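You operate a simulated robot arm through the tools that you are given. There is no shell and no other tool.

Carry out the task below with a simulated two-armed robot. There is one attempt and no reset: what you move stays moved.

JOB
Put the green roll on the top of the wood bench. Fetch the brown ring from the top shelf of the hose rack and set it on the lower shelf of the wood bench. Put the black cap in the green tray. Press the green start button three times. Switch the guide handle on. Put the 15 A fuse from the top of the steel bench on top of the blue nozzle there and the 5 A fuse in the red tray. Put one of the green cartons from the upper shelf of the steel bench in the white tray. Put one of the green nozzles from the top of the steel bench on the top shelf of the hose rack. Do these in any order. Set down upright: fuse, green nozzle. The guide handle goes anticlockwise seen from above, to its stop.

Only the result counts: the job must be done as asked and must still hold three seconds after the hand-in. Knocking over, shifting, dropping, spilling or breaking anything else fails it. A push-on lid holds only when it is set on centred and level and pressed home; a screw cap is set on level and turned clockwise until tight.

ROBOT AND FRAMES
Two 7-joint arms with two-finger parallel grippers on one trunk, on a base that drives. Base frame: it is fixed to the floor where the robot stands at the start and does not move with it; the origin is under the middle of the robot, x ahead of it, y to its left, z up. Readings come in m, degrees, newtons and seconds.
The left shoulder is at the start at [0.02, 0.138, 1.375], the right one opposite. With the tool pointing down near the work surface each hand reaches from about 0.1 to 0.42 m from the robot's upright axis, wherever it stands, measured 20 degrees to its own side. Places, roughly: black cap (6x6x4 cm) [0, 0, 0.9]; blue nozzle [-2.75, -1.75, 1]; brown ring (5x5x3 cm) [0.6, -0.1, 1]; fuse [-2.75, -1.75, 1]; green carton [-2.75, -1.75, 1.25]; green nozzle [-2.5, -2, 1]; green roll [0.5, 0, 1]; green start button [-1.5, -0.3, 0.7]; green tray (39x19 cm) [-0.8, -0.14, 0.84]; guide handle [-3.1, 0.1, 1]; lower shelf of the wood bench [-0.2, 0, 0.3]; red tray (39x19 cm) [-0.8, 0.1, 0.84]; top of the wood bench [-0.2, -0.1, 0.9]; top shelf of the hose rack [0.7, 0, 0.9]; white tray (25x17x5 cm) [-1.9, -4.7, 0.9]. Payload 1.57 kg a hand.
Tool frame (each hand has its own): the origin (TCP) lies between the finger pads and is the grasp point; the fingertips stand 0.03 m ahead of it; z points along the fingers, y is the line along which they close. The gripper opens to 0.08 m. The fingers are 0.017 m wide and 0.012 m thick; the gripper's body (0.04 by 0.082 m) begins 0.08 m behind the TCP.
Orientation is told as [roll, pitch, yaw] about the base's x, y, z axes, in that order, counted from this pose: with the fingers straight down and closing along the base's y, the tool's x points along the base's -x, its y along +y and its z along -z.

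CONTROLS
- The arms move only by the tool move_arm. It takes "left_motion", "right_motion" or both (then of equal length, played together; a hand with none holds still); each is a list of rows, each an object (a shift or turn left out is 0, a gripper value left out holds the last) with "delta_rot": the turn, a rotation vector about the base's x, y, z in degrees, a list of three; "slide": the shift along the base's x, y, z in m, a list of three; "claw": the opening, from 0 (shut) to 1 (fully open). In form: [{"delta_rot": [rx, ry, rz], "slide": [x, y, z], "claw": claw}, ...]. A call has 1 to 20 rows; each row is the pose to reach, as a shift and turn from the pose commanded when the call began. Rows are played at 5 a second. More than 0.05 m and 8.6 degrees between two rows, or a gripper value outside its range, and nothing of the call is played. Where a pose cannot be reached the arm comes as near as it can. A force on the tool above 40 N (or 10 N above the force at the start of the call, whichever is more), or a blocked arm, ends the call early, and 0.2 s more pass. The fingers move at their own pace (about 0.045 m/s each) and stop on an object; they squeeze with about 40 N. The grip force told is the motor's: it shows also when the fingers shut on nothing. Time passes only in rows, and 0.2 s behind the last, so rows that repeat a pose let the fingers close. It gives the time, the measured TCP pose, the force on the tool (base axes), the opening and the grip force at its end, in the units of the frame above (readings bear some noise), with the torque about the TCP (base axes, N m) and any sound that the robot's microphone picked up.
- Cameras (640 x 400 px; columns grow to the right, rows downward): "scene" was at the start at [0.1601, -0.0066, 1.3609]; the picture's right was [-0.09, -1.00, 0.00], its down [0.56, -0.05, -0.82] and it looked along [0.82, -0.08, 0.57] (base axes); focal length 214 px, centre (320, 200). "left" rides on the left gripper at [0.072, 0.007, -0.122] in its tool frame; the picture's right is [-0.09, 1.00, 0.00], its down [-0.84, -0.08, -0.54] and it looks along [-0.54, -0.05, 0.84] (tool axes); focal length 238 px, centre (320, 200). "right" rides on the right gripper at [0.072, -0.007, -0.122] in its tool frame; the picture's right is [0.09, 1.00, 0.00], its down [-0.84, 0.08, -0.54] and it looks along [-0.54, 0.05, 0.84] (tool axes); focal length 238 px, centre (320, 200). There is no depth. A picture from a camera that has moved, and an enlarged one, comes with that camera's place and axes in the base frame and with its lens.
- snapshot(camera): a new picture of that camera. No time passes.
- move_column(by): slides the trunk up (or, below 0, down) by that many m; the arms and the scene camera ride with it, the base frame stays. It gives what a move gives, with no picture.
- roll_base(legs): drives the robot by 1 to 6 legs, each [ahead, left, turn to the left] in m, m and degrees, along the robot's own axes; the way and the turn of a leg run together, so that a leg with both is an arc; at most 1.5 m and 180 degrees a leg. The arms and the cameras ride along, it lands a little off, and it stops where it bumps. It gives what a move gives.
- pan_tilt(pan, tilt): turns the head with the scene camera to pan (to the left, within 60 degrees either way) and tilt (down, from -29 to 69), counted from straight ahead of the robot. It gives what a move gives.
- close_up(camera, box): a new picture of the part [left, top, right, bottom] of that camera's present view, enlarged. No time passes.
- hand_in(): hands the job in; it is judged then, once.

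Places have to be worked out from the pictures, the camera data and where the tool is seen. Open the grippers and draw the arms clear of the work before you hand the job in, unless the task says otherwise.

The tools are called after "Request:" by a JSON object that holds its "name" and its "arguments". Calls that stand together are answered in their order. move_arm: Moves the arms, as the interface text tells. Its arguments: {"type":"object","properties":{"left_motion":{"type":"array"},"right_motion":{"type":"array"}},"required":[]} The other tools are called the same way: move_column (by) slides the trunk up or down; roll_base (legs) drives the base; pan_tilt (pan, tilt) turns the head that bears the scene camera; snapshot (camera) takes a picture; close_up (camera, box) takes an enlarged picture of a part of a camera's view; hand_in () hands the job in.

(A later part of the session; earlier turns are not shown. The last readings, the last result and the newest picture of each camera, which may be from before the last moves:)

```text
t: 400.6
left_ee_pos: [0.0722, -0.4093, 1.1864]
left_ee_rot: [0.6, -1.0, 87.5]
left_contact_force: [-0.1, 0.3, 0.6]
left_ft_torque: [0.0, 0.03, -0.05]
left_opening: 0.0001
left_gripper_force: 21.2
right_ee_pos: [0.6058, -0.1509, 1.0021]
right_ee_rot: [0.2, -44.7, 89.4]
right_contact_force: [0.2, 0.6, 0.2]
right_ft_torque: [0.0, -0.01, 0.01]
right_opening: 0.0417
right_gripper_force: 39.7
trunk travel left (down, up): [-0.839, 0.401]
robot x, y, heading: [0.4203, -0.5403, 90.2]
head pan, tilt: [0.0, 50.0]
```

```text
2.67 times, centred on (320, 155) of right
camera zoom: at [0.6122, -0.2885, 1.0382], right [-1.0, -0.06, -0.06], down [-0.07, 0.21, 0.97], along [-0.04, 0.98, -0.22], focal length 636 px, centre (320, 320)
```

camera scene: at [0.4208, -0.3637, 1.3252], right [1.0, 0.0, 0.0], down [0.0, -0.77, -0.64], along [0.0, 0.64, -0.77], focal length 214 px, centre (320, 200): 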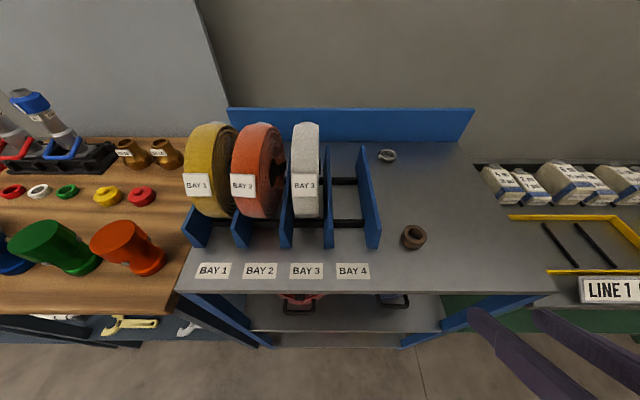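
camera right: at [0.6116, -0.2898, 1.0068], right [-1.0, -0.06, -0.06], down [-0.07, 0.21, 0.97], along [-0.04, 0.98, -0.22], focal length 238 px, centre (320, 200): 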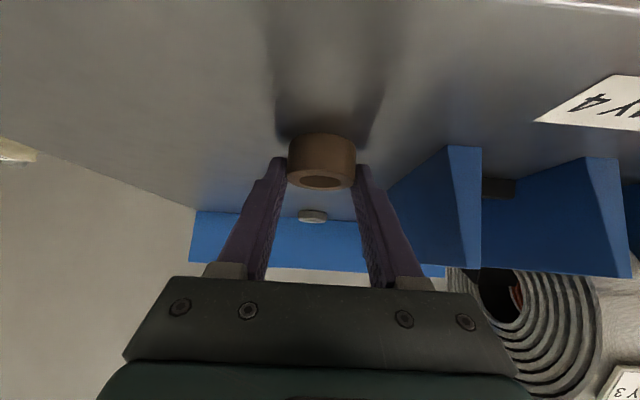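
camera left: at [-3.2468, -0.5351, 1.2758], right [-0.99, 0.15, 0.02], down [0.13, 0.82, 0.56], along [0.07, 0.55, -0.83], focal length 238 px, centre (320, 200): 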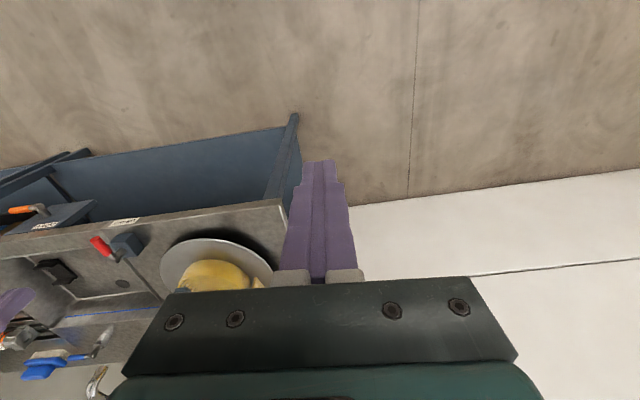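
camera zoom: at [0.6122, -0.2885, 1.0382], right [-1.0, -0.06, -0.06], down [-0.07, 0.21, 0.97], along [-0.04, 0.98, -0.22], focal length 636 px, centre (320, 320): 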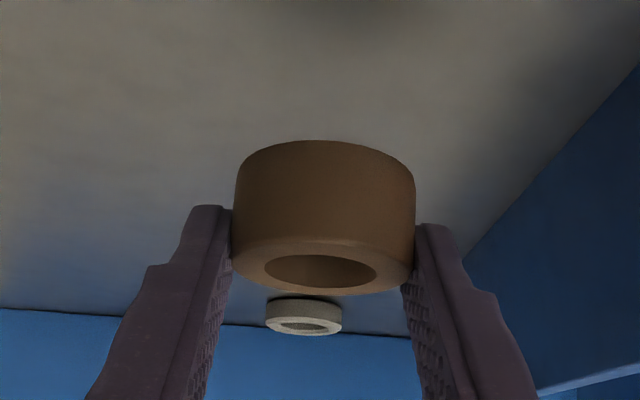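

The ring is held level. I lift it clear, back away, and go look at the wood bench's lower shelf for a free spot.

Request:
{"name": "move_arm", "arguments": {"right_motion": [{"slide": [0, -0.02, 0.03]}, {"slide": [0, -0.05, 0.06]}, {"slide": [0, -0.09, 0.08]}, {"slide": [0, -0.12, 0.1]}]}}

Request:
{"name": "roll_base", "arguments": {"legs": [[-0.45, 0, 0], [0, 0.75, 0]]}}

Request:
{"name": "move_column", "arguments": {"by": -0.4}}

Request:
{"name": "pan_tilt", "arguments": {"pan": 0, "tilt": 40}}

Request:
{"name": "snapshot", "arguments": {"camera": "scene"}}

Request:
{"name": "snapshot", "arguments": {"camera": "right"}}

```text
t: 401.6
left_ee_pos: [0.072, -0.4103, 1.1887]
left_ee_rot: [0.6, -1.0, 87.5]
left_contact_force: [-0.3, 0.1, 0.9]
left_ft_torque: [-0.01, -0.01, -0.02]
left_opening: 0.0
left_gripper_force: 21.4
right_ee_pos: [0.6015, -0.2729, 1.1032]
right_ee_rot: [0.2, -44.8, 89.3]
right_contact_force: [-0.6, -0.8, -0.6]
right_ft_torque: [0.0, 0.04, 0.02]
right_opening: 0.0417
right_gripper_force: 39.5
trunk travel left (down, up): [-0.839, 0.401]
robot x, y, heading: [0.4182, -0.5417, 90.1]
head pan, tilt: [0.0, 50.0]
```

```text
t: 408.0
left_ee_pos: [-0.6836, -0.8688, 1.1878]
left_ee_rot: [0.6, -1.1, 87.6]
left_contact_force: [-1.0, -0.5, 0.0]
left_ft_torque: [0.0, 0.01, 0.01]
left_opening: 0.0
left_gripper_force: 21.2
right_ee_pos: [-0.1531, -0.7313, 1.1034]
right_ee_rot: [0.1, -44.7, 89.4]
right_contact_force: [0.1, -0.2, -0.2]
right_ft_torque: [0.0, 0.0, 0.03]
right_opening: 0.0418
right_gripper_force: 39.5
trunk travel left (down, up): [-0.839, 0.401]
robot x, y, heading: [-0.3333, -1.0009, 90.2]
head pan, tilt: [0.0, 50.0]
```

```text
t: 411.9
left_ee_pos: [-0.6827, -0.8702, 0.7878]
left_ee_rot: [0.6, -1.0, 87.6]
left_contact_force: [0.2, 0.8, -0.2]
left_ft_torque: [-0.01, 0.0, -0.02]
left_opening: 0.0003
left_gripper_force: 21.1
right_ee_pos: [-0.1534, -0.7312, 0.7033]
right_ee_rot: [0.2, -44.7, 89.3]
right_contact_force: [0.2, 0.6, -0.3]
right_ft_torque: [-0.01, 0.01, 0.0]
right_opening: 0.0414
right_gripper_force: 40.0
trunk travel left (down, up): [-0.439, 0.801]
robot x, y, heading: [-0.3349, -0.9965, 90.2]
head pan, tilt: [0.0, 50.0]
```

```text
t: 412.6
left_ee_pos: [-0.6847, -0.8689, 0.7873]
left_ee_rot: [0.5, -1.0, 87.6]
left_contact_force: [0.5, 0.2, -0.3]
left_ft_torque: [0.0, 0.0, 0.0]
left_opening: 0.0
left_gripper_force: 21.1
right_ee_pos: [-0.1529, -0.7315, 0.7043]
right_ee_rot: [0.3, -44.9, 89.3]
right_contact_force: [-0.1, 0.0, -0.8]
right_ft_torque: [0.01, 0.0, 0.01]
right_opening: 0.0414
right_gripper_force: 40.3
trunk travel left (down, up): [-0.439, 0.801]
robot x, y, heading: [-0.3335, -0.9999, 90.3]
head pan, tilt: [0.0, 40.0]
```

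```text
taken
camera scene: at [-0.3346, -0.8159, 0.9393], right [1.0, 0.0, 0.0], down [0.0, -0.64, -0.77], along [0.0, 0.77, -0.64], focal length 214 px, centre (320, 200)
```

scene: 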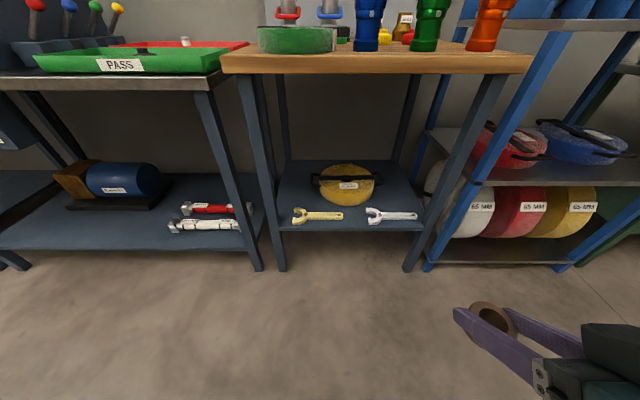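

```text
taken
camera right: at [-0.1468, -0.8683, 0.7397], right [-1.0, -0.06, -0.06], down [-0.07, 0.21, 0.97], along [-0.04, 0.98, -0.22], focal length 238 px, centre (320, 200)
```

right: 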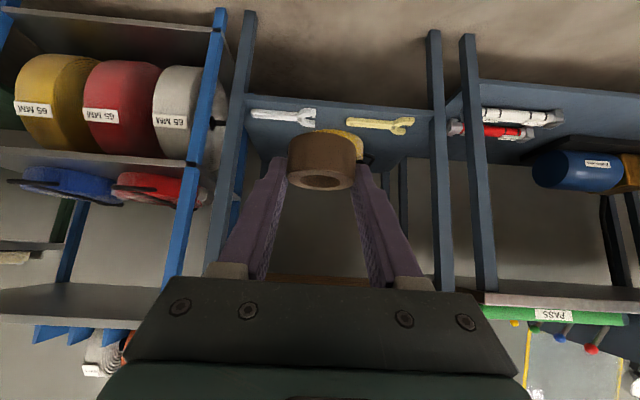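

I zoom in on the lower shelf to choose the exact spot.

Request:
{"name": "close_up", "arguments": {"camera": "scene", "box": [260, 140, 440, 250]}}

```text
3.56 times, centred on (350, 195) of scene
camera zoom: at [-0.3346, -0.8159, 0.9393], right [1.0, 0.0, 0.0], down [0.0, -0.64, -0.77], along [0.0, 0.77, -0.64], focal length 763 px, centre (213, 218)
```

zoom: 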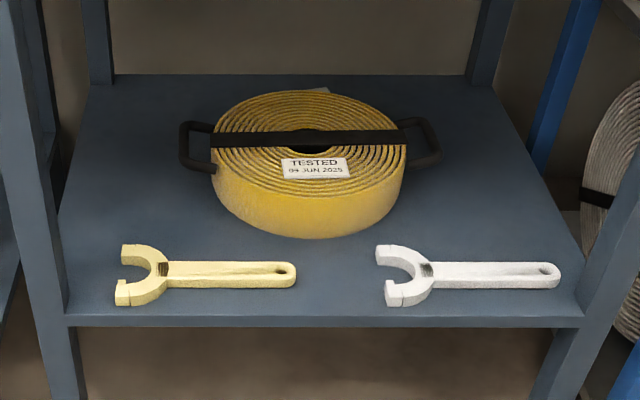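

The gap between the two wrenches (centre ≈[-0.188, -0.165], shelf ≈0.306) is ~9.6 cm wide and suits the ring. I line up, lower, and approach.

Request:
{"name": "roll_base", "arguments": {"legs": [[0, 0.035, -0.2], [0.2, 0, 0]]}}

Request:
{"name": "move_column", "arguments": {"by": -0.29}}

Request:
{"name": "roll_base", "arguments": {"legs": [[0.2, 0, 0]]}}

Request:
{"name": "snapshot", "arguments": {"camera": "scene"}}

Request:
{"name": "snapshot", "arguments": {"camera": "right"}}

```text
t: 414.6
left_ee_pos: [-0.7161, -0.6669, 0.7871]
left_ee_rot: [0.6, -1.1, 87.3]
left_contact_force: [-0.6, 0.1, -0.4]
left_ft_torque: [-0.03, 0.01, -0.05]
left_opening: 0.0
left_gripper_force: 21.8
right_ee_pos: [-0.1865, -0.5327, 0.7036]
right_ee_rot: [0.3, -44.8, 89.1]
right_contact_force: [0.0, -0.1, 0.2]
right_ft_torque: [0.0, 0.03, -0.01]
right_opening: 0.0411
right_gripper_force: 39.8
trunk travel left (down, up): [-0.439, 0.801]
robot x, y, heading: [-0.3703, -0.7985, 90.0]
head pan, tilt: [0.0, 40.0]
```

```text
t: 417.6
left_ee_pos: [-0.7179, -0.6678, 0.4981]
left_ee_rot: [0.6, -1.0, 87.3]
left_contact_force: [0.0, 0.7, 0.6]
left_ft_torque: [-0.03, -0.01, 0.03]
left_opening: 0.0
left_gripper_force: 21.3
right_ee_pos: [-0.188, -0.5324, 0.4137]
right_ee_rot: [0.2, -44.8, 89.1]
right_contact_force: [0.2, 0.1, 0.1]
right_ft_torque: [-0.04, -0.03, 0.01]
right_opening: 0.041
right_gripper_force: 40.1
trunk travel left (down, up): [-0.149, 1.091]
robot x, y, heading: [-0.3692, -0.7948, 89.6]
head pan, tilt: [0.0, 40.0]
```

```text
t: 419.2
left_ee_pos: [-0.7177, -0.4642, 0.4982]
left_ee_rot: [0.6, -0.9, 87.4]
left_contact_force: [0.4, 0.5, -0.4]
left_ft_torque: [0.02, -0.02, 0.0]
left_opening: 0.0002
left_gripper_force: 21.4
right_ee_pos: [-0.1862, -0.328, 0.4129]
right_ee_rot: [0.1, -44.6, 89.1]
right_contact_force: [-0.1, -0.2, 0.1]
right_ft_torque: [-0.02, 0.0, 0.0]
right_opening: 0.0407
right_gripper_force: 40.1
trunk travel left (down, up): [-0.149, 1.091]
robot x, y, heading: [-0.3733, -0.5954, 90.1]
head pan, tilt: [0.0, 40.0]
```

```text
taken
camera scene: at [-0.3689, -0.4115, 0.6492], right [1.0, 0.0, 0.0], down [0.0, -0.64, -0.77], along [0.0, 0.77, -0.64], focal length 214 px, centre (320, 200)
```

scene: 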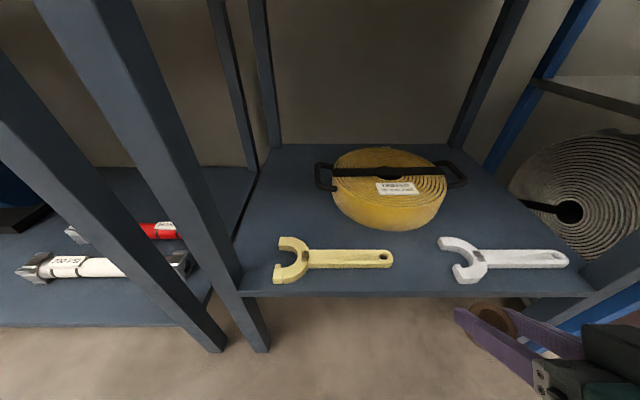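

```text
taken
camera right: at [-0.1812, -0.4649, 0.4495], right [-1.0, -0.05, -0.06], down [-0.07, 0.21, 0.97], along [-0.04, 0.98, -0.22], focal length 238 px, centre (320, 200)
```

right: 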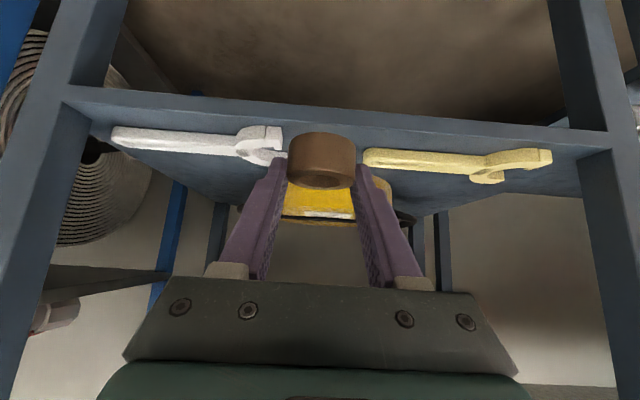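

The ring is aligned with the gap. I move forward over the shelf, then down.

Request:
{"name": "move_arm", "arguments": {"right_motion": [{"slide": [-0.002, 0.04, 0]}, {"slide": [-0.004, 0.08, 0]}, {"slide": [-0.005, 0.12, 0]}, {"slide": [-0.005, 0.153, -0.01]}, {"slide": [-0.005, 0.153, -0.04]}, {"slide": [-0.005, 0.153, -0.06]}]}}

Request:
{"name": "snapshot", "arguments": {"camera": "right"}}

Request:
{"name": "snapshot", "arguments": {"camera": "scene"}}

```text
t: 420.6
left_ee_pos: [-0.7173, -0.4641, 0.4968]
left_ee_rot: [0.6, -1.0, 87.4]
left_contact_force: [1.0, 0.9, 0.2]
left_ft_torque: [-0.03, 0.0, 0.01]
left_opening: 0.0002
left_gripper_force: 21.3
right_ee_pos: [-0.1917, -0.1734, 0.3547]
right_ee_rot: [0.2, -44.7, 89.1]
right_contact_force: [1.1, 1.4, 0.0]
right_ft_torque: [0.0, -0.02, 0.01]
right_opening: 0.0411
right_gripper_force: 40.7
trunk travel left (down, up): [-0.149, 1.091]
robot x, y, heading: [-0.3698, -0.5918, 90.0]
head pan, tilt: [0.0, 40.0]
```

```text
taken
camera right: at [-0.1861, -0.3099, 0.3913], right [-1.0, -0.05, -0.06], down [-0.07, 0.21, 0.97], along [-0.04, 0.98, -0.22], focal length 238 px, centre (320, 200)
```

right: 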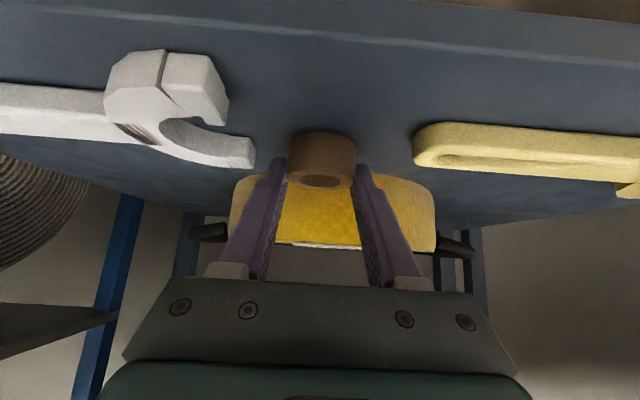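

```text
taken
camera scene: at [-0.3691, -0.4105, 0.6494], right [1.0, 0.0, 0.0], down [0.0, -0.64, -0.77], along [0.0, 0.77, -0.64], focal length 214 px, centre (320, 200)
```

scene: 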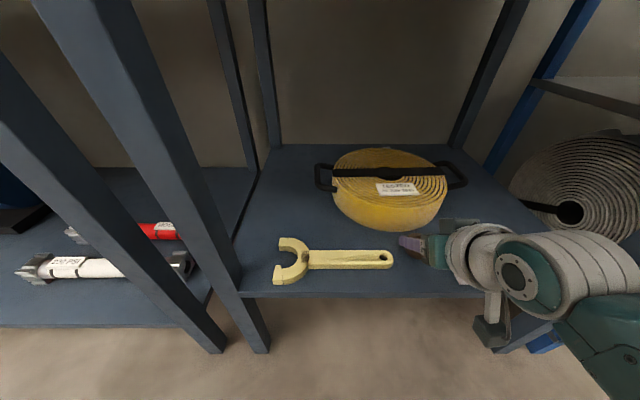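

Clearances are fine; I shift 7 mm left to centre in the gap, then lower until contact.

Request:
{"name": "move_arm", "arguments": {"right_motion": [{"slide": [-0.007, 0, 0]}, {"slide": [-0.007, 0, -0.006]}, {"slide": [-0.007, 0, -0.01]}, {"slide": [-0.007, 0, -0.014]}, {"slide": [-0.007, 0, -0.018]}, {"slide": [-0.007, 0, -0.022]}]}}

Request:
{"name": "snapshot", "arguments": {"camera": "right"}}

```text
t: 421.6
left_ee_pos: [-0.7171, -0.4631, 0.4973]
left_ee_rot: [0.6, -0.9, 87.4]
left_contact_force: [-0.6, 0.1, 0.4]
left_ft_torque: [-0.02, 0.01, 0.0]
left_opening: 0.0
left_gripper_force: 21.4
right_ee_pos: [-0.1992, -0.1712, 0.3474]
right_ee_rot: [0.1, -46.0, 89.2]
right_contact_force: [0.7, -3.2, 8.1]
right_ft_torque: [-0.09, -0.08, -0.09]
right_opening: 0.0408
right_gripper_force: 40.8
trunk travel left (down, up): [-0.149, 1.091]
robot x, y, heading: [-0.3714, -0.5912, 89.9]
head pan, tilt: [0.0, 40.0]
stopped in row 4 (right hand): the force on the tool passed its limit at 52 N (the readings are from after the stop); the commanded pose is now the measured one
```

```text
taken
camera right: at [-0.1927, -0.3079, 0.3804], right [-1.0, -0.05, -0.06], down [-0.07, 0.19, 0.98], along [-0.04, 0.98, -0.2], focal length 238 px, centre (320, 200)
```

right: 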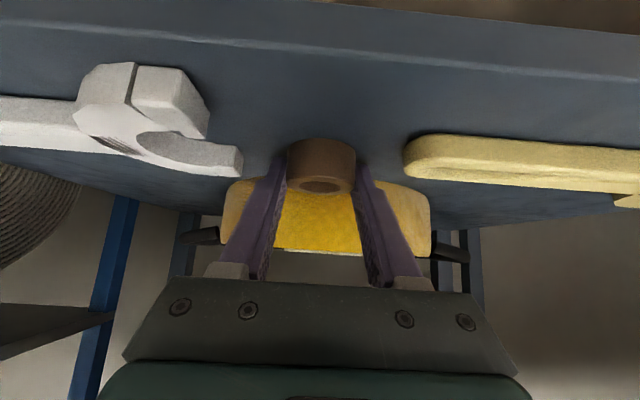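

The ring touches the shelf. I open the fingers moderately and withdraw along the finger axis.

Request:
{"name": "move_arm", "arguments": {"right_motion": [{"slide": [0, 0, 0.001], "claw": 0.6}, {"slide": [0, 0, 0.001], "claw": 0.7}, {"slide": [0, 0, 0.001], "claw": 0.75}, {"slide": [0, 0, 0.001], "claw": 0.75}]}}

Request:
{"name": "snapshot", "arguments": {"camera": "right"}}

```text
t: 422.6
left_ee_pos: [-0.7166, -0.4648, 0.4967]
left_ee_rot: [0.6, -1.0, 87.5]
left_contact_force: [1.2, -0.5, -0.1]
left_ft_torque: [0.01, -0.02, 0.03]
left_opening: 0.0
left_gripper_force: 21.2
right_ee_pos: [-0.1979, -0.1716, 0.3477]
right_ee_rot: [0.0, -45.6, 89.2]
right_contact_force: [-0.7, -0.2, 0.0]
right_ft_torque: [-0.03, -0.03, -0.01]
right_opening: 0.06
right_gripper_force: 0.1
trunk travel left (down, up): [-0.149, 1.091]
robot x, y, heading: [-0.369, -0.593, 89.9]
head pan, tilt: [0.0, 40.0]
```

```text
taken
camera right: at [-0.1923, -0.3094, 0.3813], right [-1.0, -0.05, -0.06], down [-0.07, 0.2, 0.98], along [-0.04, 0.98, -0.2], focal length 238 px, centre (320, 200)
```

right: 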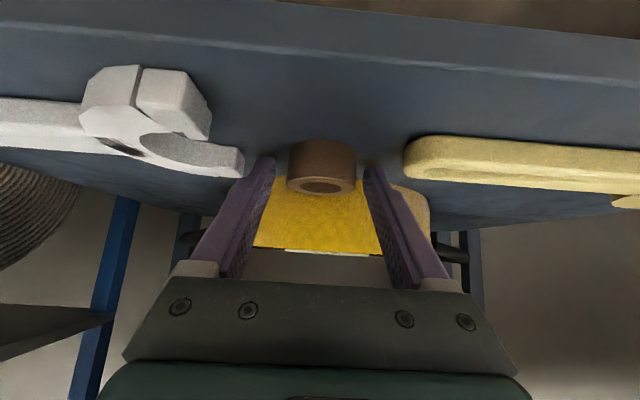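

The ring is released on the shelf. I withdraw straight back and up, then verify.

Request:
{"name": "move_arm", "arguments": {"right_motion": [{"slide": [0, -0.02, 0.018]}, {"slide": [0, -0.045, 0.04]}, {"slide": [0, -0.085, 0.05]}, {"slide": [0, -0.125, 0.05]}, {"slide": [0, -0.15, 0.05]}]}}

Request:
{"name": "roll_base", "arguments": {"legs": [[-0.3, 0, 0]]}}

Request:
{"name": "close_up", "arguments": {"camera": "scene", "box": [240, 100, 460, 240]}}

```text
t: 423.8
left_ee_pos: [-0.7175, -0.4652, 0.4969]
left_ee_rot: [0.5, -1.0, 87.4]
left_contact_force: [0.0, -0.8, -0.3]
left_ft_torque: [0.01, 0.03, -0.01]
left_opening: 0.0
left_gripper_force: 21.3
right_ee_pos: [-0.1968, -0.3213, 0.399]
right_ee_rot: [0.1, -45.7, 89.2]
right_contact_force: [-0.2, -0.1, -0.3]
right_ft_torque: [-0.03, -0.02, 0.01]
right_opening: 0.0602
right_gripper_force: 0.1
trunk travel left (down, up): [-0.149, 1.091]
robot x, y, heading: [-0.3708, -0.5945, 90.0]
head pan, tilt: [0.0, 40.0]
```

```text
t: 425.8
left_ee_pos: [-0.7183, -0.759, 0.4982]
left_ee_rot: [0.7, -1.0, 87.2]
left_contact_force: [0.6, 0.6, 0.3]
left_ft_torque: [0.01, 0.0, -0.02]
left_opening: 0.0004
left_gripper_force: 21.4
right_ee_pos: [-0.1962, -0.6177, 0.3979]
right_ee_rot: [0.2, -45.6, 89.0]
right_contact_force: [0.0, -0.5, 0.3]
right_ft_torque: [0.01, -0.01, 0.06]
right_opening: 0.06
right_gripper_force: 0.1
trunk travel left (down, up): [-0.149, 1.091]
robot x, y, heading: [-0.3729, -0.8921, 89.9]
head pan, tilt: [0.0, 40.0]
```

```text
2.86 times, centred on (350, 170) of scene
camera zoom: at [-0.3689, -0.7064, 0.6495], right [1.0, 0.0, 0.0], down [0.0, -0.64, -0.77], along [0.0, 0.77, -0.64], focal length 613 px, centre (234, 286)
```

zoom: 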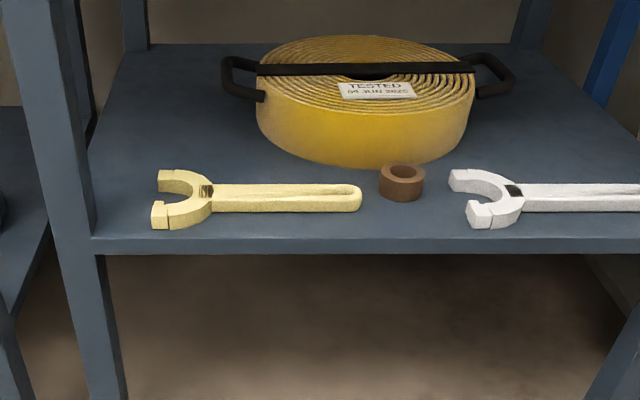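

The ring sits flat on the lower shelf. Next is the green carton: I straighten the right hand, raise the trunk, and drive back to the steel bench.

Request:
{"name": "move_arm", "arguments": {"right_motion": [{"delta_rot": [-7.5, 0, 0], "claw": 1}, {"delta_rot": [-15, 0, 0], "claw": 1}, {"delta_rot": [-22.5, 0, 0], "claw": 1}, {"delta_rot": [-30, 0, 0], "claw": 1}, {"delta_rot": [-37.5, 0, 0], "claw": 1}, {"delta_rot": [-45.5, 0, 0], "claw": 1}]}}

Request:
{"name": "move_column", "arguments": {"by": 0.4}}

Request:
{"name": "move_column", "arguments": {"by": 0.4}}

Request:
{"name": "move_column", "arguments": {"by": 0.29}}

Request:
{"name": "roll_base", "arguments": {"legs": [[0, 1.45, 0], [-1.45, 0, 0], [-0.2, 0, 0], [0, 1.0, 0]]}}

Request:
{"name": "snapshot", "arguments": {"camera": "scene"}}

```text
t: 427.2
left_ee_pos: [-0.7173, -0.7585, 0.498]
left_ee_rot: [0.7, -1.0, 87.2]
left_contact_force: [0.8, 0.1, -0.3]
left_ft_torque: [-0.02, 0.03, -0.04]
left_opening: 0.0
left_gripper_force: 21.3
right_ee_pos: [-0.198, -0.6163, 0.3978]
right_ee_rot: [-0.4, -0.1, 89.3]
right_contact_force: [-0.6, -0.3, 0.1]
right_ft_torque: [-0.02, -0.02, -0.02]
right_opening: 0.0801
right_gripper_force: 0.1
trunk travel left (down, up): [-0.149, 1.091]
robot x, y, heading: [-0.3693, -0.8898, 90.0]
head pan, tilt: [0.0, 40.0]
```

```text
t: 431.0
left_ee_pos: [-0.7172, -0.7594, 0.897]
left_ee_rot: [0.7, -1.1, 87.0]
left_contact_force: [-1.0, 0.5, 0.2]
left_ft_torque: [0.04, 0.01, 0.01]
left_opening: 0.0
left_gripper_force: 21.5
right_ee_pos: [-0.1973, -0.6179, 0.7988]
right_ee_rot: [-0.5, -0.2, 89.3]
right_contact_force: [-0.1, -0.4, -0.2]
right_ft_torque: [0.02, -0.02, 0.01]
right_opening: 0.08
right_gripper_force: 0.1
trunk travel left (down, up): [-0.549, 0.691]
robot x, y, heading: [-0.3708, -0.8928, 89.6]
head pan, tilt: [0.0, 40.0]
```

```text
t: 434.8
left_ee_pos: [-0.7175, -0.76, 1.2972]
left_ee_rot: [0.6, -1.0, 87.3]
left_contact_force: [-0.2, -0.3, 0.4]
left_ft_torque: [0.02, 0.01, 0.0]
left_opening: 0.0
left_gripper_force: 21.3
right_ee_pos: [-0.1985, -0.6166, 1.1993]
right_ee_rot: [-0.4, -0.1, 89.3]
right_contact_force: [0.4, 0.3, -0.5]
right_ft_torque: [-0.01, -0.03, -0.01]
right_opening: 0.08
right_gripper_force: 0.2
trunk travel left (down, up): [-0.949, 0.291]
robot x, y, heading: [-0.3716, -0.8919, 89.7]
head pan, tilt: [0.0, 40.0]
```

```text
t: 437.8
left_ee_pos: [-0.7188, -0.7606, 1.5873]
left_ee_rot: [0.6, -1.0, 87.2]
left_contact_force: [0.0, -0.6, 0.9]
left_ft_torque: [-0.01, 0.0, -0.01]
left_opening: 0.0001
left_gripper_force: 21.6
right_ee_pos: [-0.1968, -0.6182, 1.4872]
right_ee_rot: [-0.4, -0.1, 89.3]
right_contact_force: [-0.6, 0.8, 0.4]
right_ft_torque: [0.02, 0.01, 0.02]
right_opening: 0.0802
right_gripper_force: 0.0
trunk travel left (down, up): [-1.239, 0.001]
robot x, y, heading: [-0.369, -0.8938, 89.8]
head pan, tilt: [0.0, 40.0]
```

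```text
t: 457.7
left_ee_pos: [-3.0711, -2.4995, 1.5879]
left_ee_rot: [0.5, -1.0, 89.1]
left_contact_force: [0.2, 0.1, -0.8]
left_ft_torque: [-0.02, 0.01, 0.02]
left_opening: 0.0003
left_gripper_force: 20.9
right_ee_pos: [-2.5555, -2.3405, 1.4885]
right_ee_rot: [-0.5, -0.2, 91.3]
right_contact_force: [-0.1, -0.2, -0.1]
right_ft_torque: [-0.01, 0.02, 0.02]
right_opening: 0.0801
right_gripper_force: 0.0
trunk travel left (down, up): [-1.239, 0.001]
robot x, y, heading: [-2.714, -2.6223, 91.6]
head pan, tilt: [0.0, 40.0]
```

```text
taken
camera scene: at [-2.7239, -2.4355, 1.7394], right [1.0, 0.03, 0.0], down [0.02, -0.64, -0.77], along [-0.02, 0.77, -0.64], focal length 214 px, centre (320, 200)
```

scene: 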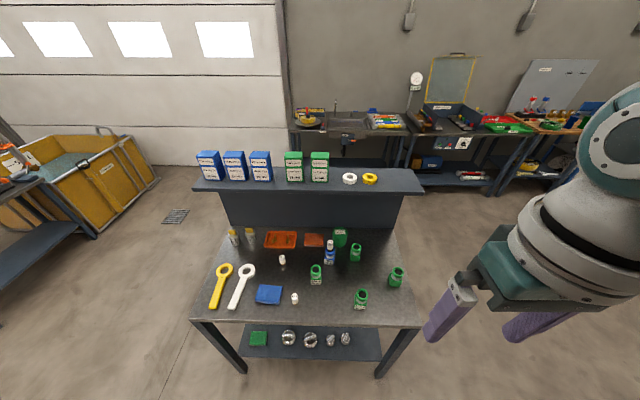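

The scene is intact. I line up with the right green carton on the upper shelf (≈[-2.75, -1.715], z 1.24–1.35).

Request:
{"name": "roll_base", "arguments": {"legs": [[0, 0.19, -1.6], [0.37, 0, 0]]}}

Request:
{"name": "snapshot", "arguments": {"camera": "right"}}

Request:
{"name": "snapshot", "arguments": {"camera": "scene"}}

```text
t: 461.2
left_ee_pos: [-3.2567, -2.12, 1.5871]
left_ee_rot: [0.6, -1.1, 87.4]
left_contact_force: [-1.0, -0.4, 0.1]
left_ft_torque: [0.01, 0.01, 0.04]
left_opening: 0.0
left_gripper_force: 20.8
right_ee_pos: [-2.7373, -1.9773, 1.489]
right_ee_rot: [-0.6, -0.2, 89.5]
right_contact_force: [0.2, 0.7, 1.2]
right_ft_torque: [-0.01, 0.0, -0.01]
right_opening: 0.0802
right_gripper_force: 0.1
trunk travel left (down, up): [-1.239, 0.001]
robot x, y, heading: [-2.9062, -2.2482, 90.1]
head pan, tilt: [0.0, 40.0]
```

```text
taken
camera right: at [-2.7313, -2.0498, 1.6106], right [-1.0, -0.08, -0.01], down [-0.08, 0.84, 0.54], along [-0.04, 0.54, -0.84], focal length 238 px, centre (320, 200)
```

right: 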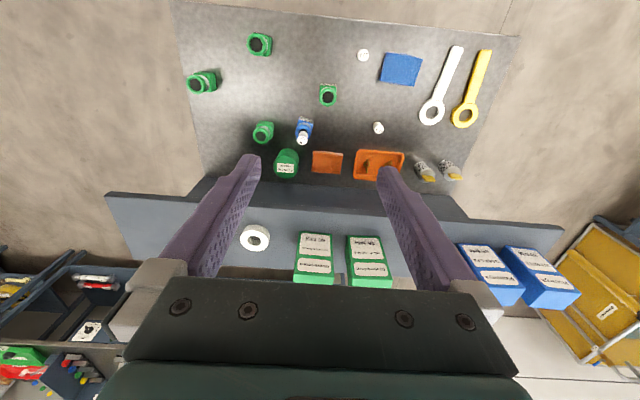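

```text
taken
camera scene: at [-2.9078, -2.0678, 1.7394], right [1.0, 0.0, 0.0], down [0.0, -0.64, -0.77], along [0.0, 0.77, -0.64], focal length 214 px, centre (320, 200)
```

scene: 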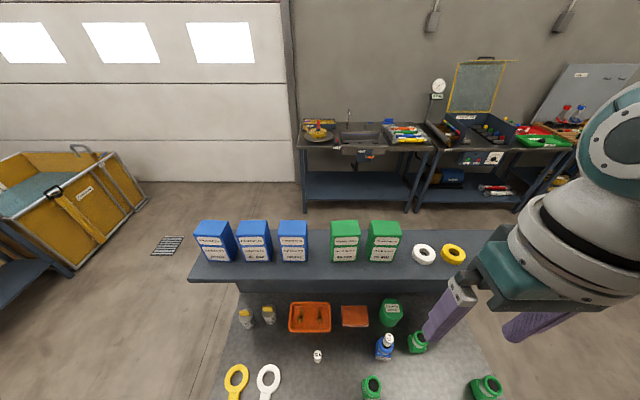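

Carton centre ≈[-2.751, -1.709]. I drive in so the right hand is above it.

Request:
{"name": "roll_base", "arguments": {"legs": [[0.265, 0.014, 0]]}}

Request:
{"name": "move_column", "arguments": {"by": -0.08}}

Request:
{"name": "snapshot", "arguments": {"camera": "right"}}

Request:
{"name": "snapshot", "arguments": {"camera": "scene"}}

```text
t: 463.1
left_ee_pos: [-3.2717, -1.8671, 1.5888]
left_ee_rot: [0.6, -1.0, 87.8]
left_contact_force: [-0.3, -0.7, -0.2]
left_ft_torque: [0.0, 0.0, 0.01]
left_opening: 0.0
left_gripper_force: 21.7
right_ee_pos: [-2.7527, -1.7196, 1.4891]
right_ee_rot: [-0.5, -0.3, 89.7]
right_contact_force: [-0.3, 1.0, 0.0]
right_ft_torque: [0.02, -0.01, 0.0]
right_opening: 0.0801
right_gripper_force: 0.1
trunk travel left (down, up): [-1.239, 0.001]
robot x, y, heading: [-2.9219, -1.9939, 90.1]
head pan, tilt: [0.0, 40.0]
```

```text
t: 464.2
left_ee_pos: [-3.2706, -1.8668, 1.5083]
left_ee_rot: [0.6, -1.0, 87.7]
left_contact_force: [0.3, -0.1, -0.4]
left_ft_torque: [0.04, -0.02, -0.01]
left_opening: 0.0003
left_gripper_force: 20.7
right_ee_pos: [-2.7534, -1.7194, 1.4086]
right_ee_rot: [-0.6, -0.3, 89.8]
right_contact_force: [-0.3, -0.9, 0.4]
right_ft_torque: [-0.01, 0.0, 0.05]
right_opening: 0.0799
right_gripper_force: 0.1
trunk travel left (down, up): [-1.159, 0.081]
robot x, y, heading: [-2.9224, -1.9961, 90.2]
head pan, tilt: [0.0, 40.0]
```

```text
taken
camera right: at [-2.7468, -1.7925, 1.5306], right [-1.0, -0.09, -0.01], down [-0.08, 0.84, 0.54], along [-0.04, 0.54, -0.84], focal length 238 px, centre (320, 200)
```

right: 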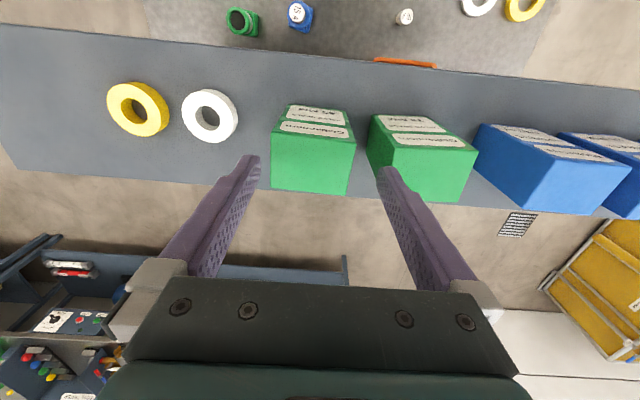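

```text
taken
camera scene: at [-2.9233, -1.8113, 1.6594], right [1.0, 0.01, 0.0], down [0.0, -0.64, -0.77], along [0.0, 0.77, -0.64], focal length 214 px, centre (320, 200)
```

scene: 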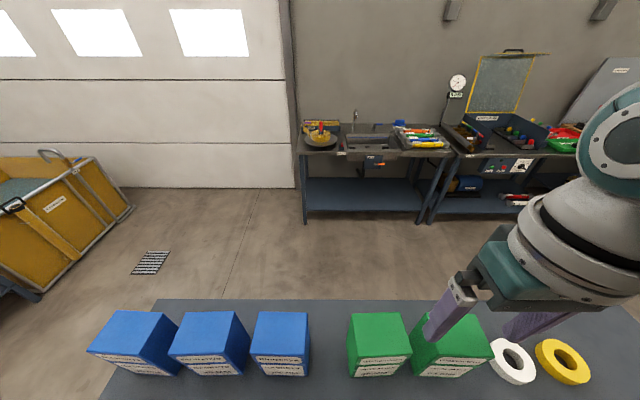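

I centre the hand on the carton (+7 mm x, +10 mm y) and lower, checking the finger in the gap between the cartons.

Request:
{"name": "move_arm", "arguments": {"right_motion": [{"slide": [0.004, 0.005, 0]}, {"slide": [0.007, 0.01, 0]}, {"slide": [0.007, 0.01, 0]}]}}

Request:
{"name": "move_column", "arguments": {"by": -0.04}}

Request:
{"name": "snapshot", "arguments": {"camera": "right"}}

```text
t: 465.1
left_ee_pos: [-3.2711, -1.8672, 1.5077]
left_ee_rot: [0.5, -1.1, 87.6]
left_contact_force: [1.0, 1.4, 0.2]
left_ft_torque: [0.0, 0.01, 0.01]
left_opening: 0.0
left_gripper_force: 21.2
right_ee_pos: [-2.746, -1.7101, 1.4078]
right_ee_rot: [-0.6, -0.2, 89.8]
right_contact_force: [-0.1, -0.2, 0.3]
right_ft_torque: [0.0, 0.01, -0.01]
right_opening: 0.0799
right_gripper_force: 0.0
trunk travel left (down, up): [-1.159, 0.081]
robot x, y, heading: [-2.9237, -1.9968, 90.2]
head pan, tilt: [0.0, 40.0]
```

```text
t: 465.9
left_ee_pos: [-3.2711, -1.8677, 1.4674]
left_ee_rot: [0.6, -1.1, 87.6]
left_contact_force: [0.0, 0.3, 0.8]
left_ft_torque: [0.01, 0.03, 0.01]
left_opening: 0.0001
left_gripper_force: 21.1
right_ee_pos: [-2.7456, -1.7117, 1.3676]
right_ee_rot: [-0.6, -0.2, 89.8]
right_contact_force: [-0.6, -0.5, 1.0]
right_ft_torque: [-0.03, -0.02, 0.04]
right_opening: 0.0797
right_gripper_force: 0.1
trunk travel left (down, up): [-1.119, 0.121]
robot x, y, heading: [-2.9245, -1.9948, 90.3]
head pan, tilt: [0.0, 40.0]
```

```text
taken
camera right: at [-2.7397, -1.7831, 1.4897], right [-1.0, -0.09, -0.01], down [-0.08, 0.83, 0.54], along [-0.04, 0.54, -0.84], focal length 238 px, centre (320, 200)
```

right: 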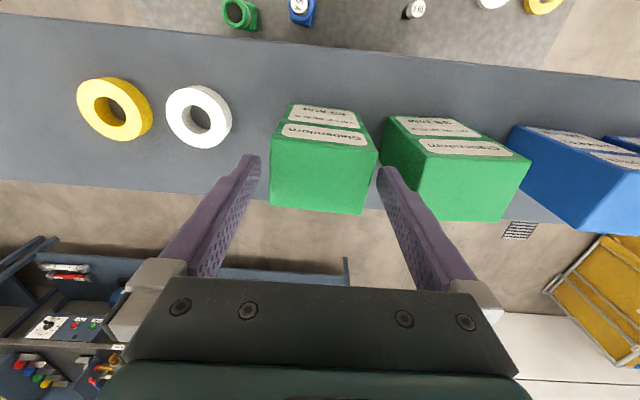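

Request:
{"name": "close_up", "arguments": {"camera": "right", "box": [230, 80, 460, 240]}}

```text
2.50 times, centred on (345, 160) of right
camera zoom: at [-2.7397, -1.7831, 1.4897], right [-1.0, -0.09, -0.01], down [-0.08, 0.83, 0.54], along [-0.04, 0.54, -0.84], focal length 596 px, centre (258, 300)
```

zoom: 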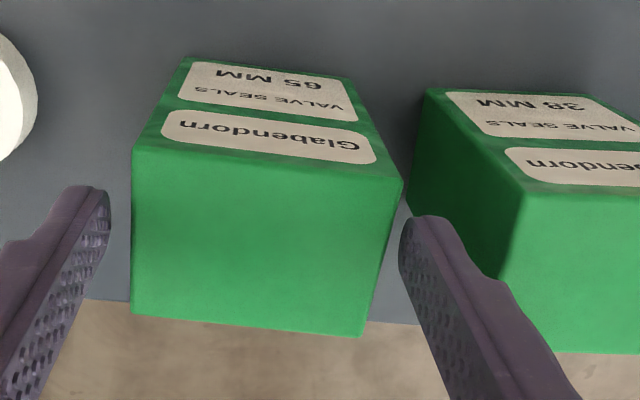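

The fingers have ~6 mm clearance on each side. I lower 6 cm with the trunk and close.

Request:
{"name": "move_column", "arguments": {"by": -0.06}}

Request:
{"name": "move_arm", "arguments": {"right_motion": [{"claw": 0.9}, {"claw": 0.7}, {"claw": 0.6}, {"claw": 0.6}, {"claw": 0.6}]}}

Request:
{"name": "snapshot", "arguments": {"camera": "right"}}

```text
t: 466.9
left_ee_pos: [-3.2726, -1.8662, 1.4071]
left_ee_rot: [0.6, -0.9, 87.6]
left_contact_force: [0.5, 0.6, 0.3]
left_ft_torque: [0.0, 0.02, -0.01]
left_opening: 0.0
left_gripper_force: 21.5
right_ee_pos: [-2.7449, -1.7113, 1.3081]
right_ee_rot: [-0.6, -0.2, 89.8]
right_contact_force: [-0.3, 0.5, -0.5]
right_ft_torque: [-0.01, 0.0, 0.01]
right_opening: 0.0802
right_gripper_force: 0.1
trunk travel left (down, up): [-1.059, 0.181]
robot x, y, heading: [-2.92, -1.9959, 90.2]
head pan, tilt: [0.0, 40.0]
```

```text
t: 468.1
left_ee_pos: [-3.271, -1.8663, 1.4071]
left_ee_rot: [0.6, -1.0, 87.7]
left_contact_force: [0.1, -0.2, -0.1]
left_ft_torque: [0.03, -0.01, 0.02]
left_opening: 0.0
left_gripper_force: 21.9
right_ee_pos: [-2.746, -1.711, 1.3077]
right_ee_rot: [-0.6, -0.2, 89.9]
right_contact_force: [-1.0, -0.5, 3.5]
right_ft_torque: [-0.05, 0.28, 0.03]
right_opening: 0.0677
right_gripper_force: 39.4
trunk travel left (down, up): [-1.059, 0.181]
robot x, y, heading: [-2.926, -1.9935, 90.2]
head pan, tilt: [0.0, 40.0]
```

```text
taken
camera right: at [-2.7398, -1.783, 1.4298], right [-1.0, -0.09, -0.01], down [-0.08, 0.83, 0.54], along [-0.04, 0.54, -0.84], focal length 238 px, centre (320, 200)
```

right: 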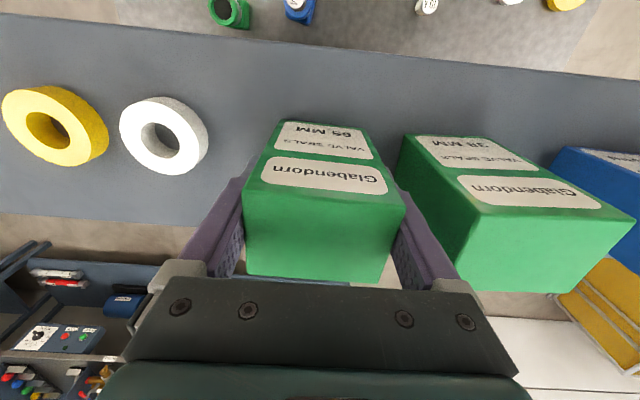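

Gripped at 6.8 cm. I lift with the trunk and check.

Request:
{"name": "move_column", "arguments": {"by": 0.17}}

Request:
{"name": "snapshot", "arguments": {"camera": "scene"}}

Request:
{"name": "snapshot", "arguments": {"camera": "right"}}

```text
t: 470.0
left_ee_pos: [-3.2703, -1.8662, 1.5779]
left_ee_rot: [0.6, -1.1, 87.6]
left_contact_force: [-0.1, 0.2, -0.6]
left_ft_torque: [0.01, 0.02, 0.01]
left_opening: 0.0001
left_gripper_force: 21.0
right_ee_pos: [-2.746, -1.7127, 1.4787]
right_ee_rot: [-0.5, -0.1, 89.9]
right_contact_force: [0.0, 0.1, -2.6]
right_ft_torque: [-0.03, 0.0, 0.05]
right_opening: 0.0677
right_gripper_force: 40.1
trunk travel left (down, up): [-1.229, 0.011]
robot x, y, heading: [-2.9211, -1.9945, 90.4]
head pan, tilt: [0.0, 40.0]
```

```text
taken
camera scene: at [-2.9233, -1.8113, 1.7293], right [1.0, 0.01, 0.0], down [0.0, -0.64, -0.77], along [0.0, 0.77, -0.64], focal length 214 px, centre (320, 200)
```

scene: 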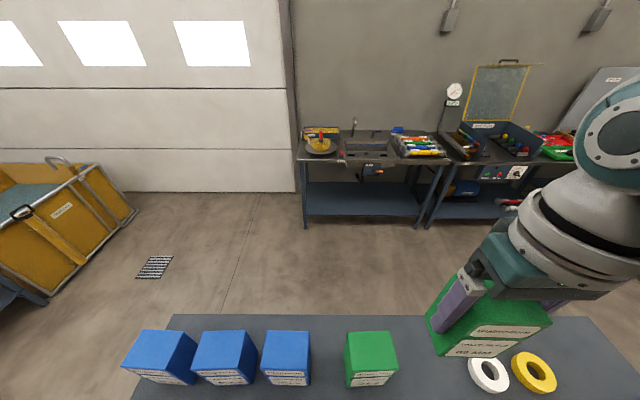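

```text
taken
camera right: at [-2.7397, -1.7831, 1.5997], right [-1.0, -0.09, -0.01], down [-0.08, 0.84, 0.54], along [-0.04, 0.54, -0.84], focal length 238 px, centre (320, 200)
```

right: 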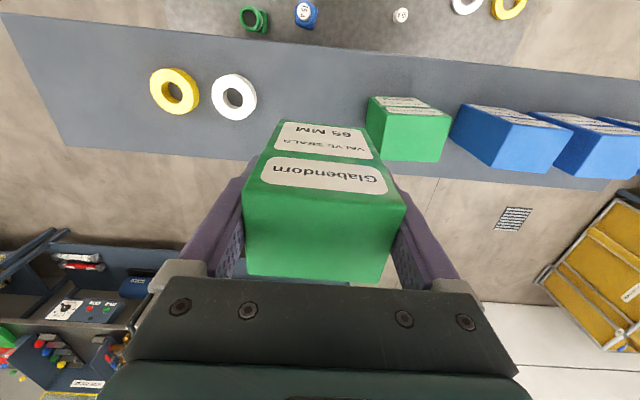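

The carton is held (2.6 N). I back away and turn toward the white tray near [-1.9, -4.7].

Request:
{"name": "roll_base", "arguments": {"legs": [[-0.9, 0, 0], [0, -0.75, 0]]}}

Request:
{"name": "roll_base", "arguments": {"legs": [[0, 0, -100]]}}

Request:
{"name": "pan_tilt", "arguments": {"pan": -50, "tilt": 25}}

Request:
{"name": "snapshot", "arguments": {"camera": "scene"}}

```text
t: 478.3
left_ee_pos: [-2.522, -2.7405, 1.5777]
left_ee_rot: [0.6, -1.1, 89.0]
left_contact_force: [0.2, 0.3, 0.3]
left_ft_torque: [-0.02, 0.02, 0.01]
left_opening: 0.0
left_gripper_force: 21.2
right_ee_pos: [-1.9992, -2.5713, 1.4779]
right_ee_rot: [-0.5, -0.2, 91.2]
right_contact_force: [0.5, -0.3, -1.0]
right_ft_torque: [-0.02, 0.0, -0.01]
right_opening: 0.0679
right_gripper_force: 40.1
trunk travel left (down, up): [-1.229, 0.011]
robot x, y, heading: [-2.1681, -2.8619, 91.8]
head pan, tilt: [0.0, 40.0]
```

```text
t: 483.0
left_ee_pos: [-1.9803, -2.539, 1.5774]
left_ee_rot: [0.6, -1.0, -12.5]
left_contact_force: [0.0, 0.7, 0.0]
left_ft_torque: [-0.01, 0.02, 0.0]
left_opening: 0.0
left_gripper_force: 21.1
right_ee_pos: [-1.9211, -3.0842, 1.4774]
right_ee_rot: [-0.6, -0.2, -10.4]
right_contact_force: [-0.1, -0.6, -1.6]
right_ft_torque: [0.02, -0.01, -0.02]
right_opening: 0.0678
right_gripper_force: 40.1
trunk travel left (down, up): [-1.229, 0.011]
robot x, y, heading: [-2.1697, -2.8629, -10.0]
head pan, tilt: [0.0, 40.0]
```

```text
t: 484.2
left_ee_pos: [-1.9805, -2.5416, 1.5778]
left_ee_rot: [0.5, -1.0, -12.5]
left_contact_force: [-0.1, 0.5, -0.4]
left_ft_torque: [-0.02, -0.02, 0.03]
left_opening: 0.0
left_gripper_force: 21.7
right_ee_pos: [-1.921, -3.0853, 1.4777]
right_ee_rot: [-0.5, -0.2, -10.4]
right_contact_force: [0.4, 0.6, -2.3]
right_ft_torque: [0.02, 0.03, 0.03]
right_opening: 0.0676
right_gripper_force: 39.4
trunk travel left (down, up): [-1.229, 0.011]
robot x, y, heading: [-2.1687, -2.8619, -9.6]
head pan, tilt: [-50.0, 25.0]
```

```text
taken
camera scene: at [-2.0243, -2.958, 1.7527], right [-0.86, -0.5, 0.0], down [-0.21, 0.37, -0.91], along [0.46, -0.78, -0.42], focal length 214 px, centre (320, 200)
```

scene: 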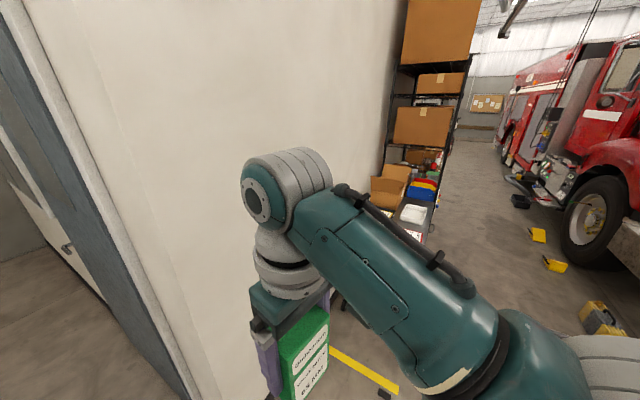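

The white tray is visible on a rack at about [-1.89, -4.70, 0.9], against an eastern wall. I face east (heading 0) and move south alongside it.

Request:
{"name": "pan_tilt", "arguments": {"pan": 0, "tilt": 40}}

Request:
{"name": "roll_base", "arguments": {"legs": [[-0.25, 0, 9.7], [0, -1.3, 0]]}}

Request:
{"name": "snapshot", "arguments": {"camera": "scene"}}

Request:
{"name": "snapshot", "arguments": {"camera": "left"}}

```text
t: 485.3
left_ee_pos: [-1.9807, -2.5387, 1.5773]
left_ee_rot: [0.6, -0.9, -12.6]
left_contact_force: [0.6, -0.6, -0.7]
left_ft_torque: [0.0, -0.02, -0.02]
left_opening: 0.0
left_gripper_force: 21.4
right_ee_pos: [-1.9208, -3.0841, 1.4778]
right_ee_rot: [-0.4, -0.2, -10.4]
right_contact_force: [-0.2, -0.1, -1.3]
right_ft_torque: [-0.02, 0.02, -0.03]
right_opening: 0.0674
right_gripper_force: 39.3
trunk travel left (down, up): [-1.229, 0.011]
robot x, y, heading: [-2.1706, -2.8632, -9.7]
head pan, tilt: [0.0, 40.0]
```

```text
t: 493.4
left_ee_pos: [-2.2911, -3.8179, 1.5765]
left_ee_rot: [0.6, -0.9, -4.1]
left_contact_force: [-0.1, 0.0, 0.0]
left_ft_torque: [0.02, -0.03, 0.02]
left_opening: 0.0002
left_gripper_force: 21.3
right_ee_pos: [-2.151, -4.3469, 1.4771]
right_ee_rot: [-0.5, -0.1, -1.8]
right_contact_force: [0.0, 0.2, -1.0]
right_ft_torque: [0.0, 0.03, -0.03]
right_opening: 0.068
right_gripper_force: 40.1
trunk travel left (down, up): [-1.229, 0.011]
robot x, y, heading: [-2.4307, -4.1611, -1.6]
head pan, tilt: [0.0, 40.0]
```

```text
taken
camera scene: at [-2.245, -4.1675, 1.7294], right [-0.03, -1.0, 0.0], down [-0.64, 0.02, -0.77], along [0.77, -0.02, -0.64], focal length 214 px, centre (320, 200)
```

scene: 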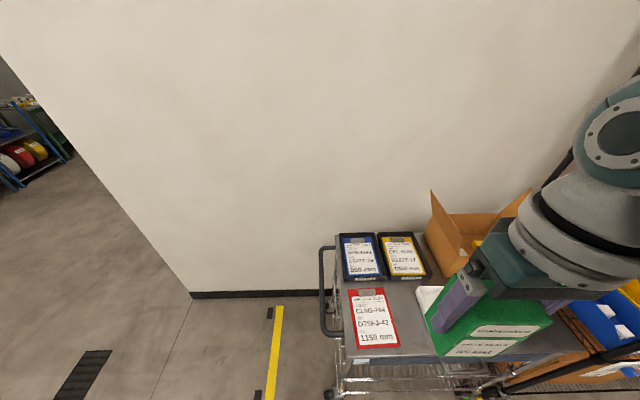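

```text
taken
camera left: at [-2.3638, -3.805, 1.6994], right [0.16, 0.99, 0.01], down [0.82, -0.14, 0.56], along [0.55, -0.08, -0.83], focal length 238 px, centre (320, 200)
```

left: 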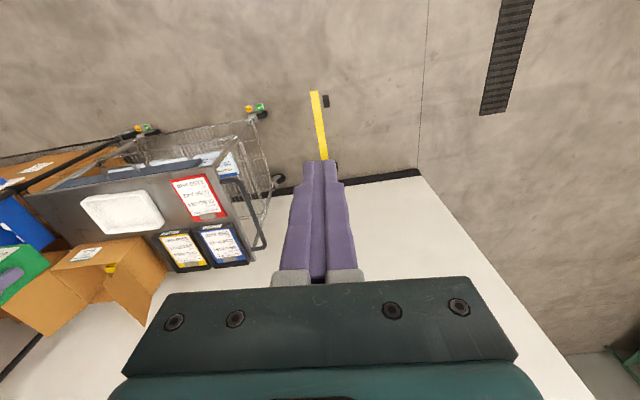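

The white tray lies on a trolley at about [-1.91, -4.70]. I move south so the carton comes level with it, then check the view.

Request:
{"name": "roll_base", "arguments": {"legs": [[0, -0.35, 1.6], [0.12, 0, 0]]}}

Request:
{"name": "snapshot", "arguments": {"camera": "scene"}}

Request:
{"name": "snapshot", "arguments": {"camera": "right"}}

Request:
{"name": "snapshot", "arguments": {"camera": "left"}}

```text
t: 496.4
left_ee_pos: [-2.186, -4.1557, 1.5779]
left_ee_rot: [0.6, -1.0, -2.1]
left_contact_force: [0.3, 0.6, 0.2]
left_ft_torque: [-0.01, 0.0, 0.0]
left_opening: 0.0
left_gripper_force: 21.3
right_ee_pos: [-2.0288, -4.6807, 1.4771]
right_ee_rot: [-0.5, -0.2, 0.1]
right_contact_force: [0.0, 1.6, -1.1]
right_ft_torque: [0.0, -0.04, -0.01]
right_opening: 0.0677
right_gripper_force: 39.9
trunk travel left (down, up): [-1.229, 0.011]
robot x, y, heading: [-2.3129, -4.5014, 0.5]
head pan, tilt: [0.0, 40.0]
```

```text
taken
camera scene: at [-2.1284, -4.5038, 1.7294], right [0.01, -1.0, 0.0], down [-0.64, -0.01, -0.77], along [0.77, 0.01, -0.64], focal length 214 px, centre (320, 200)
```

scene: 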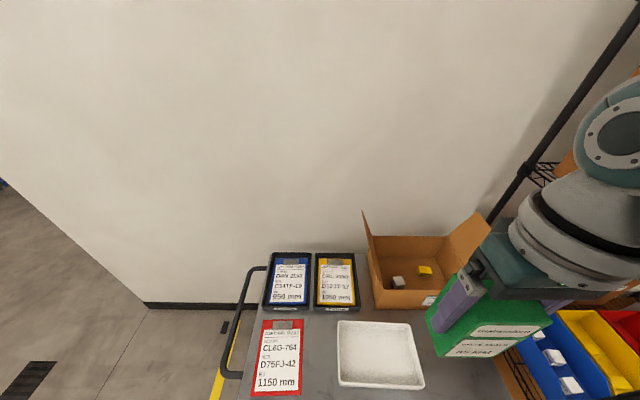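

```text
taken
camera right: at [-2.1002, -4.6858, 1.5996], right [-0.09, 1.0, -0.01], down [0.83, 0.08, 0.54], along [0.54, 0.04, -0.84], focal length 238 px, centre (320, 200)
```

right: 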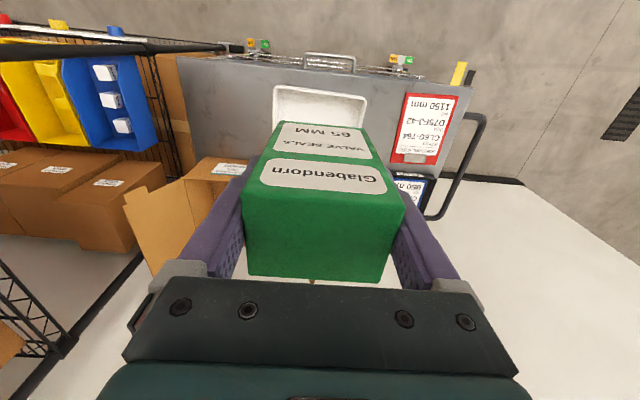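

```text
taken
camera left: at [-2.2598, -4.1458, 1.6994], right [0.13, 0.99, 0.01], down [0.82, -0.11, 0.56], along [0.55, -0.06, -0.83], focal length 238 px, centre (320, 200)
```

left: 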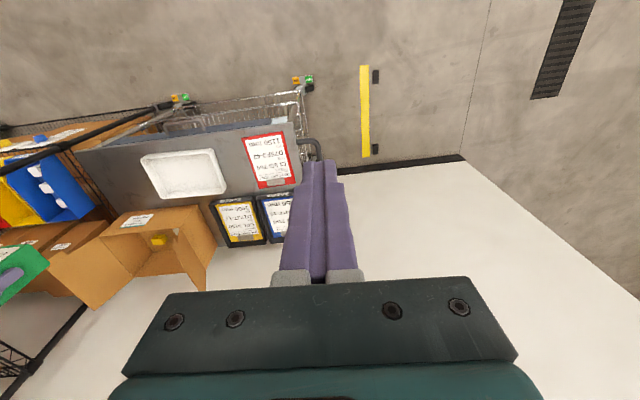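

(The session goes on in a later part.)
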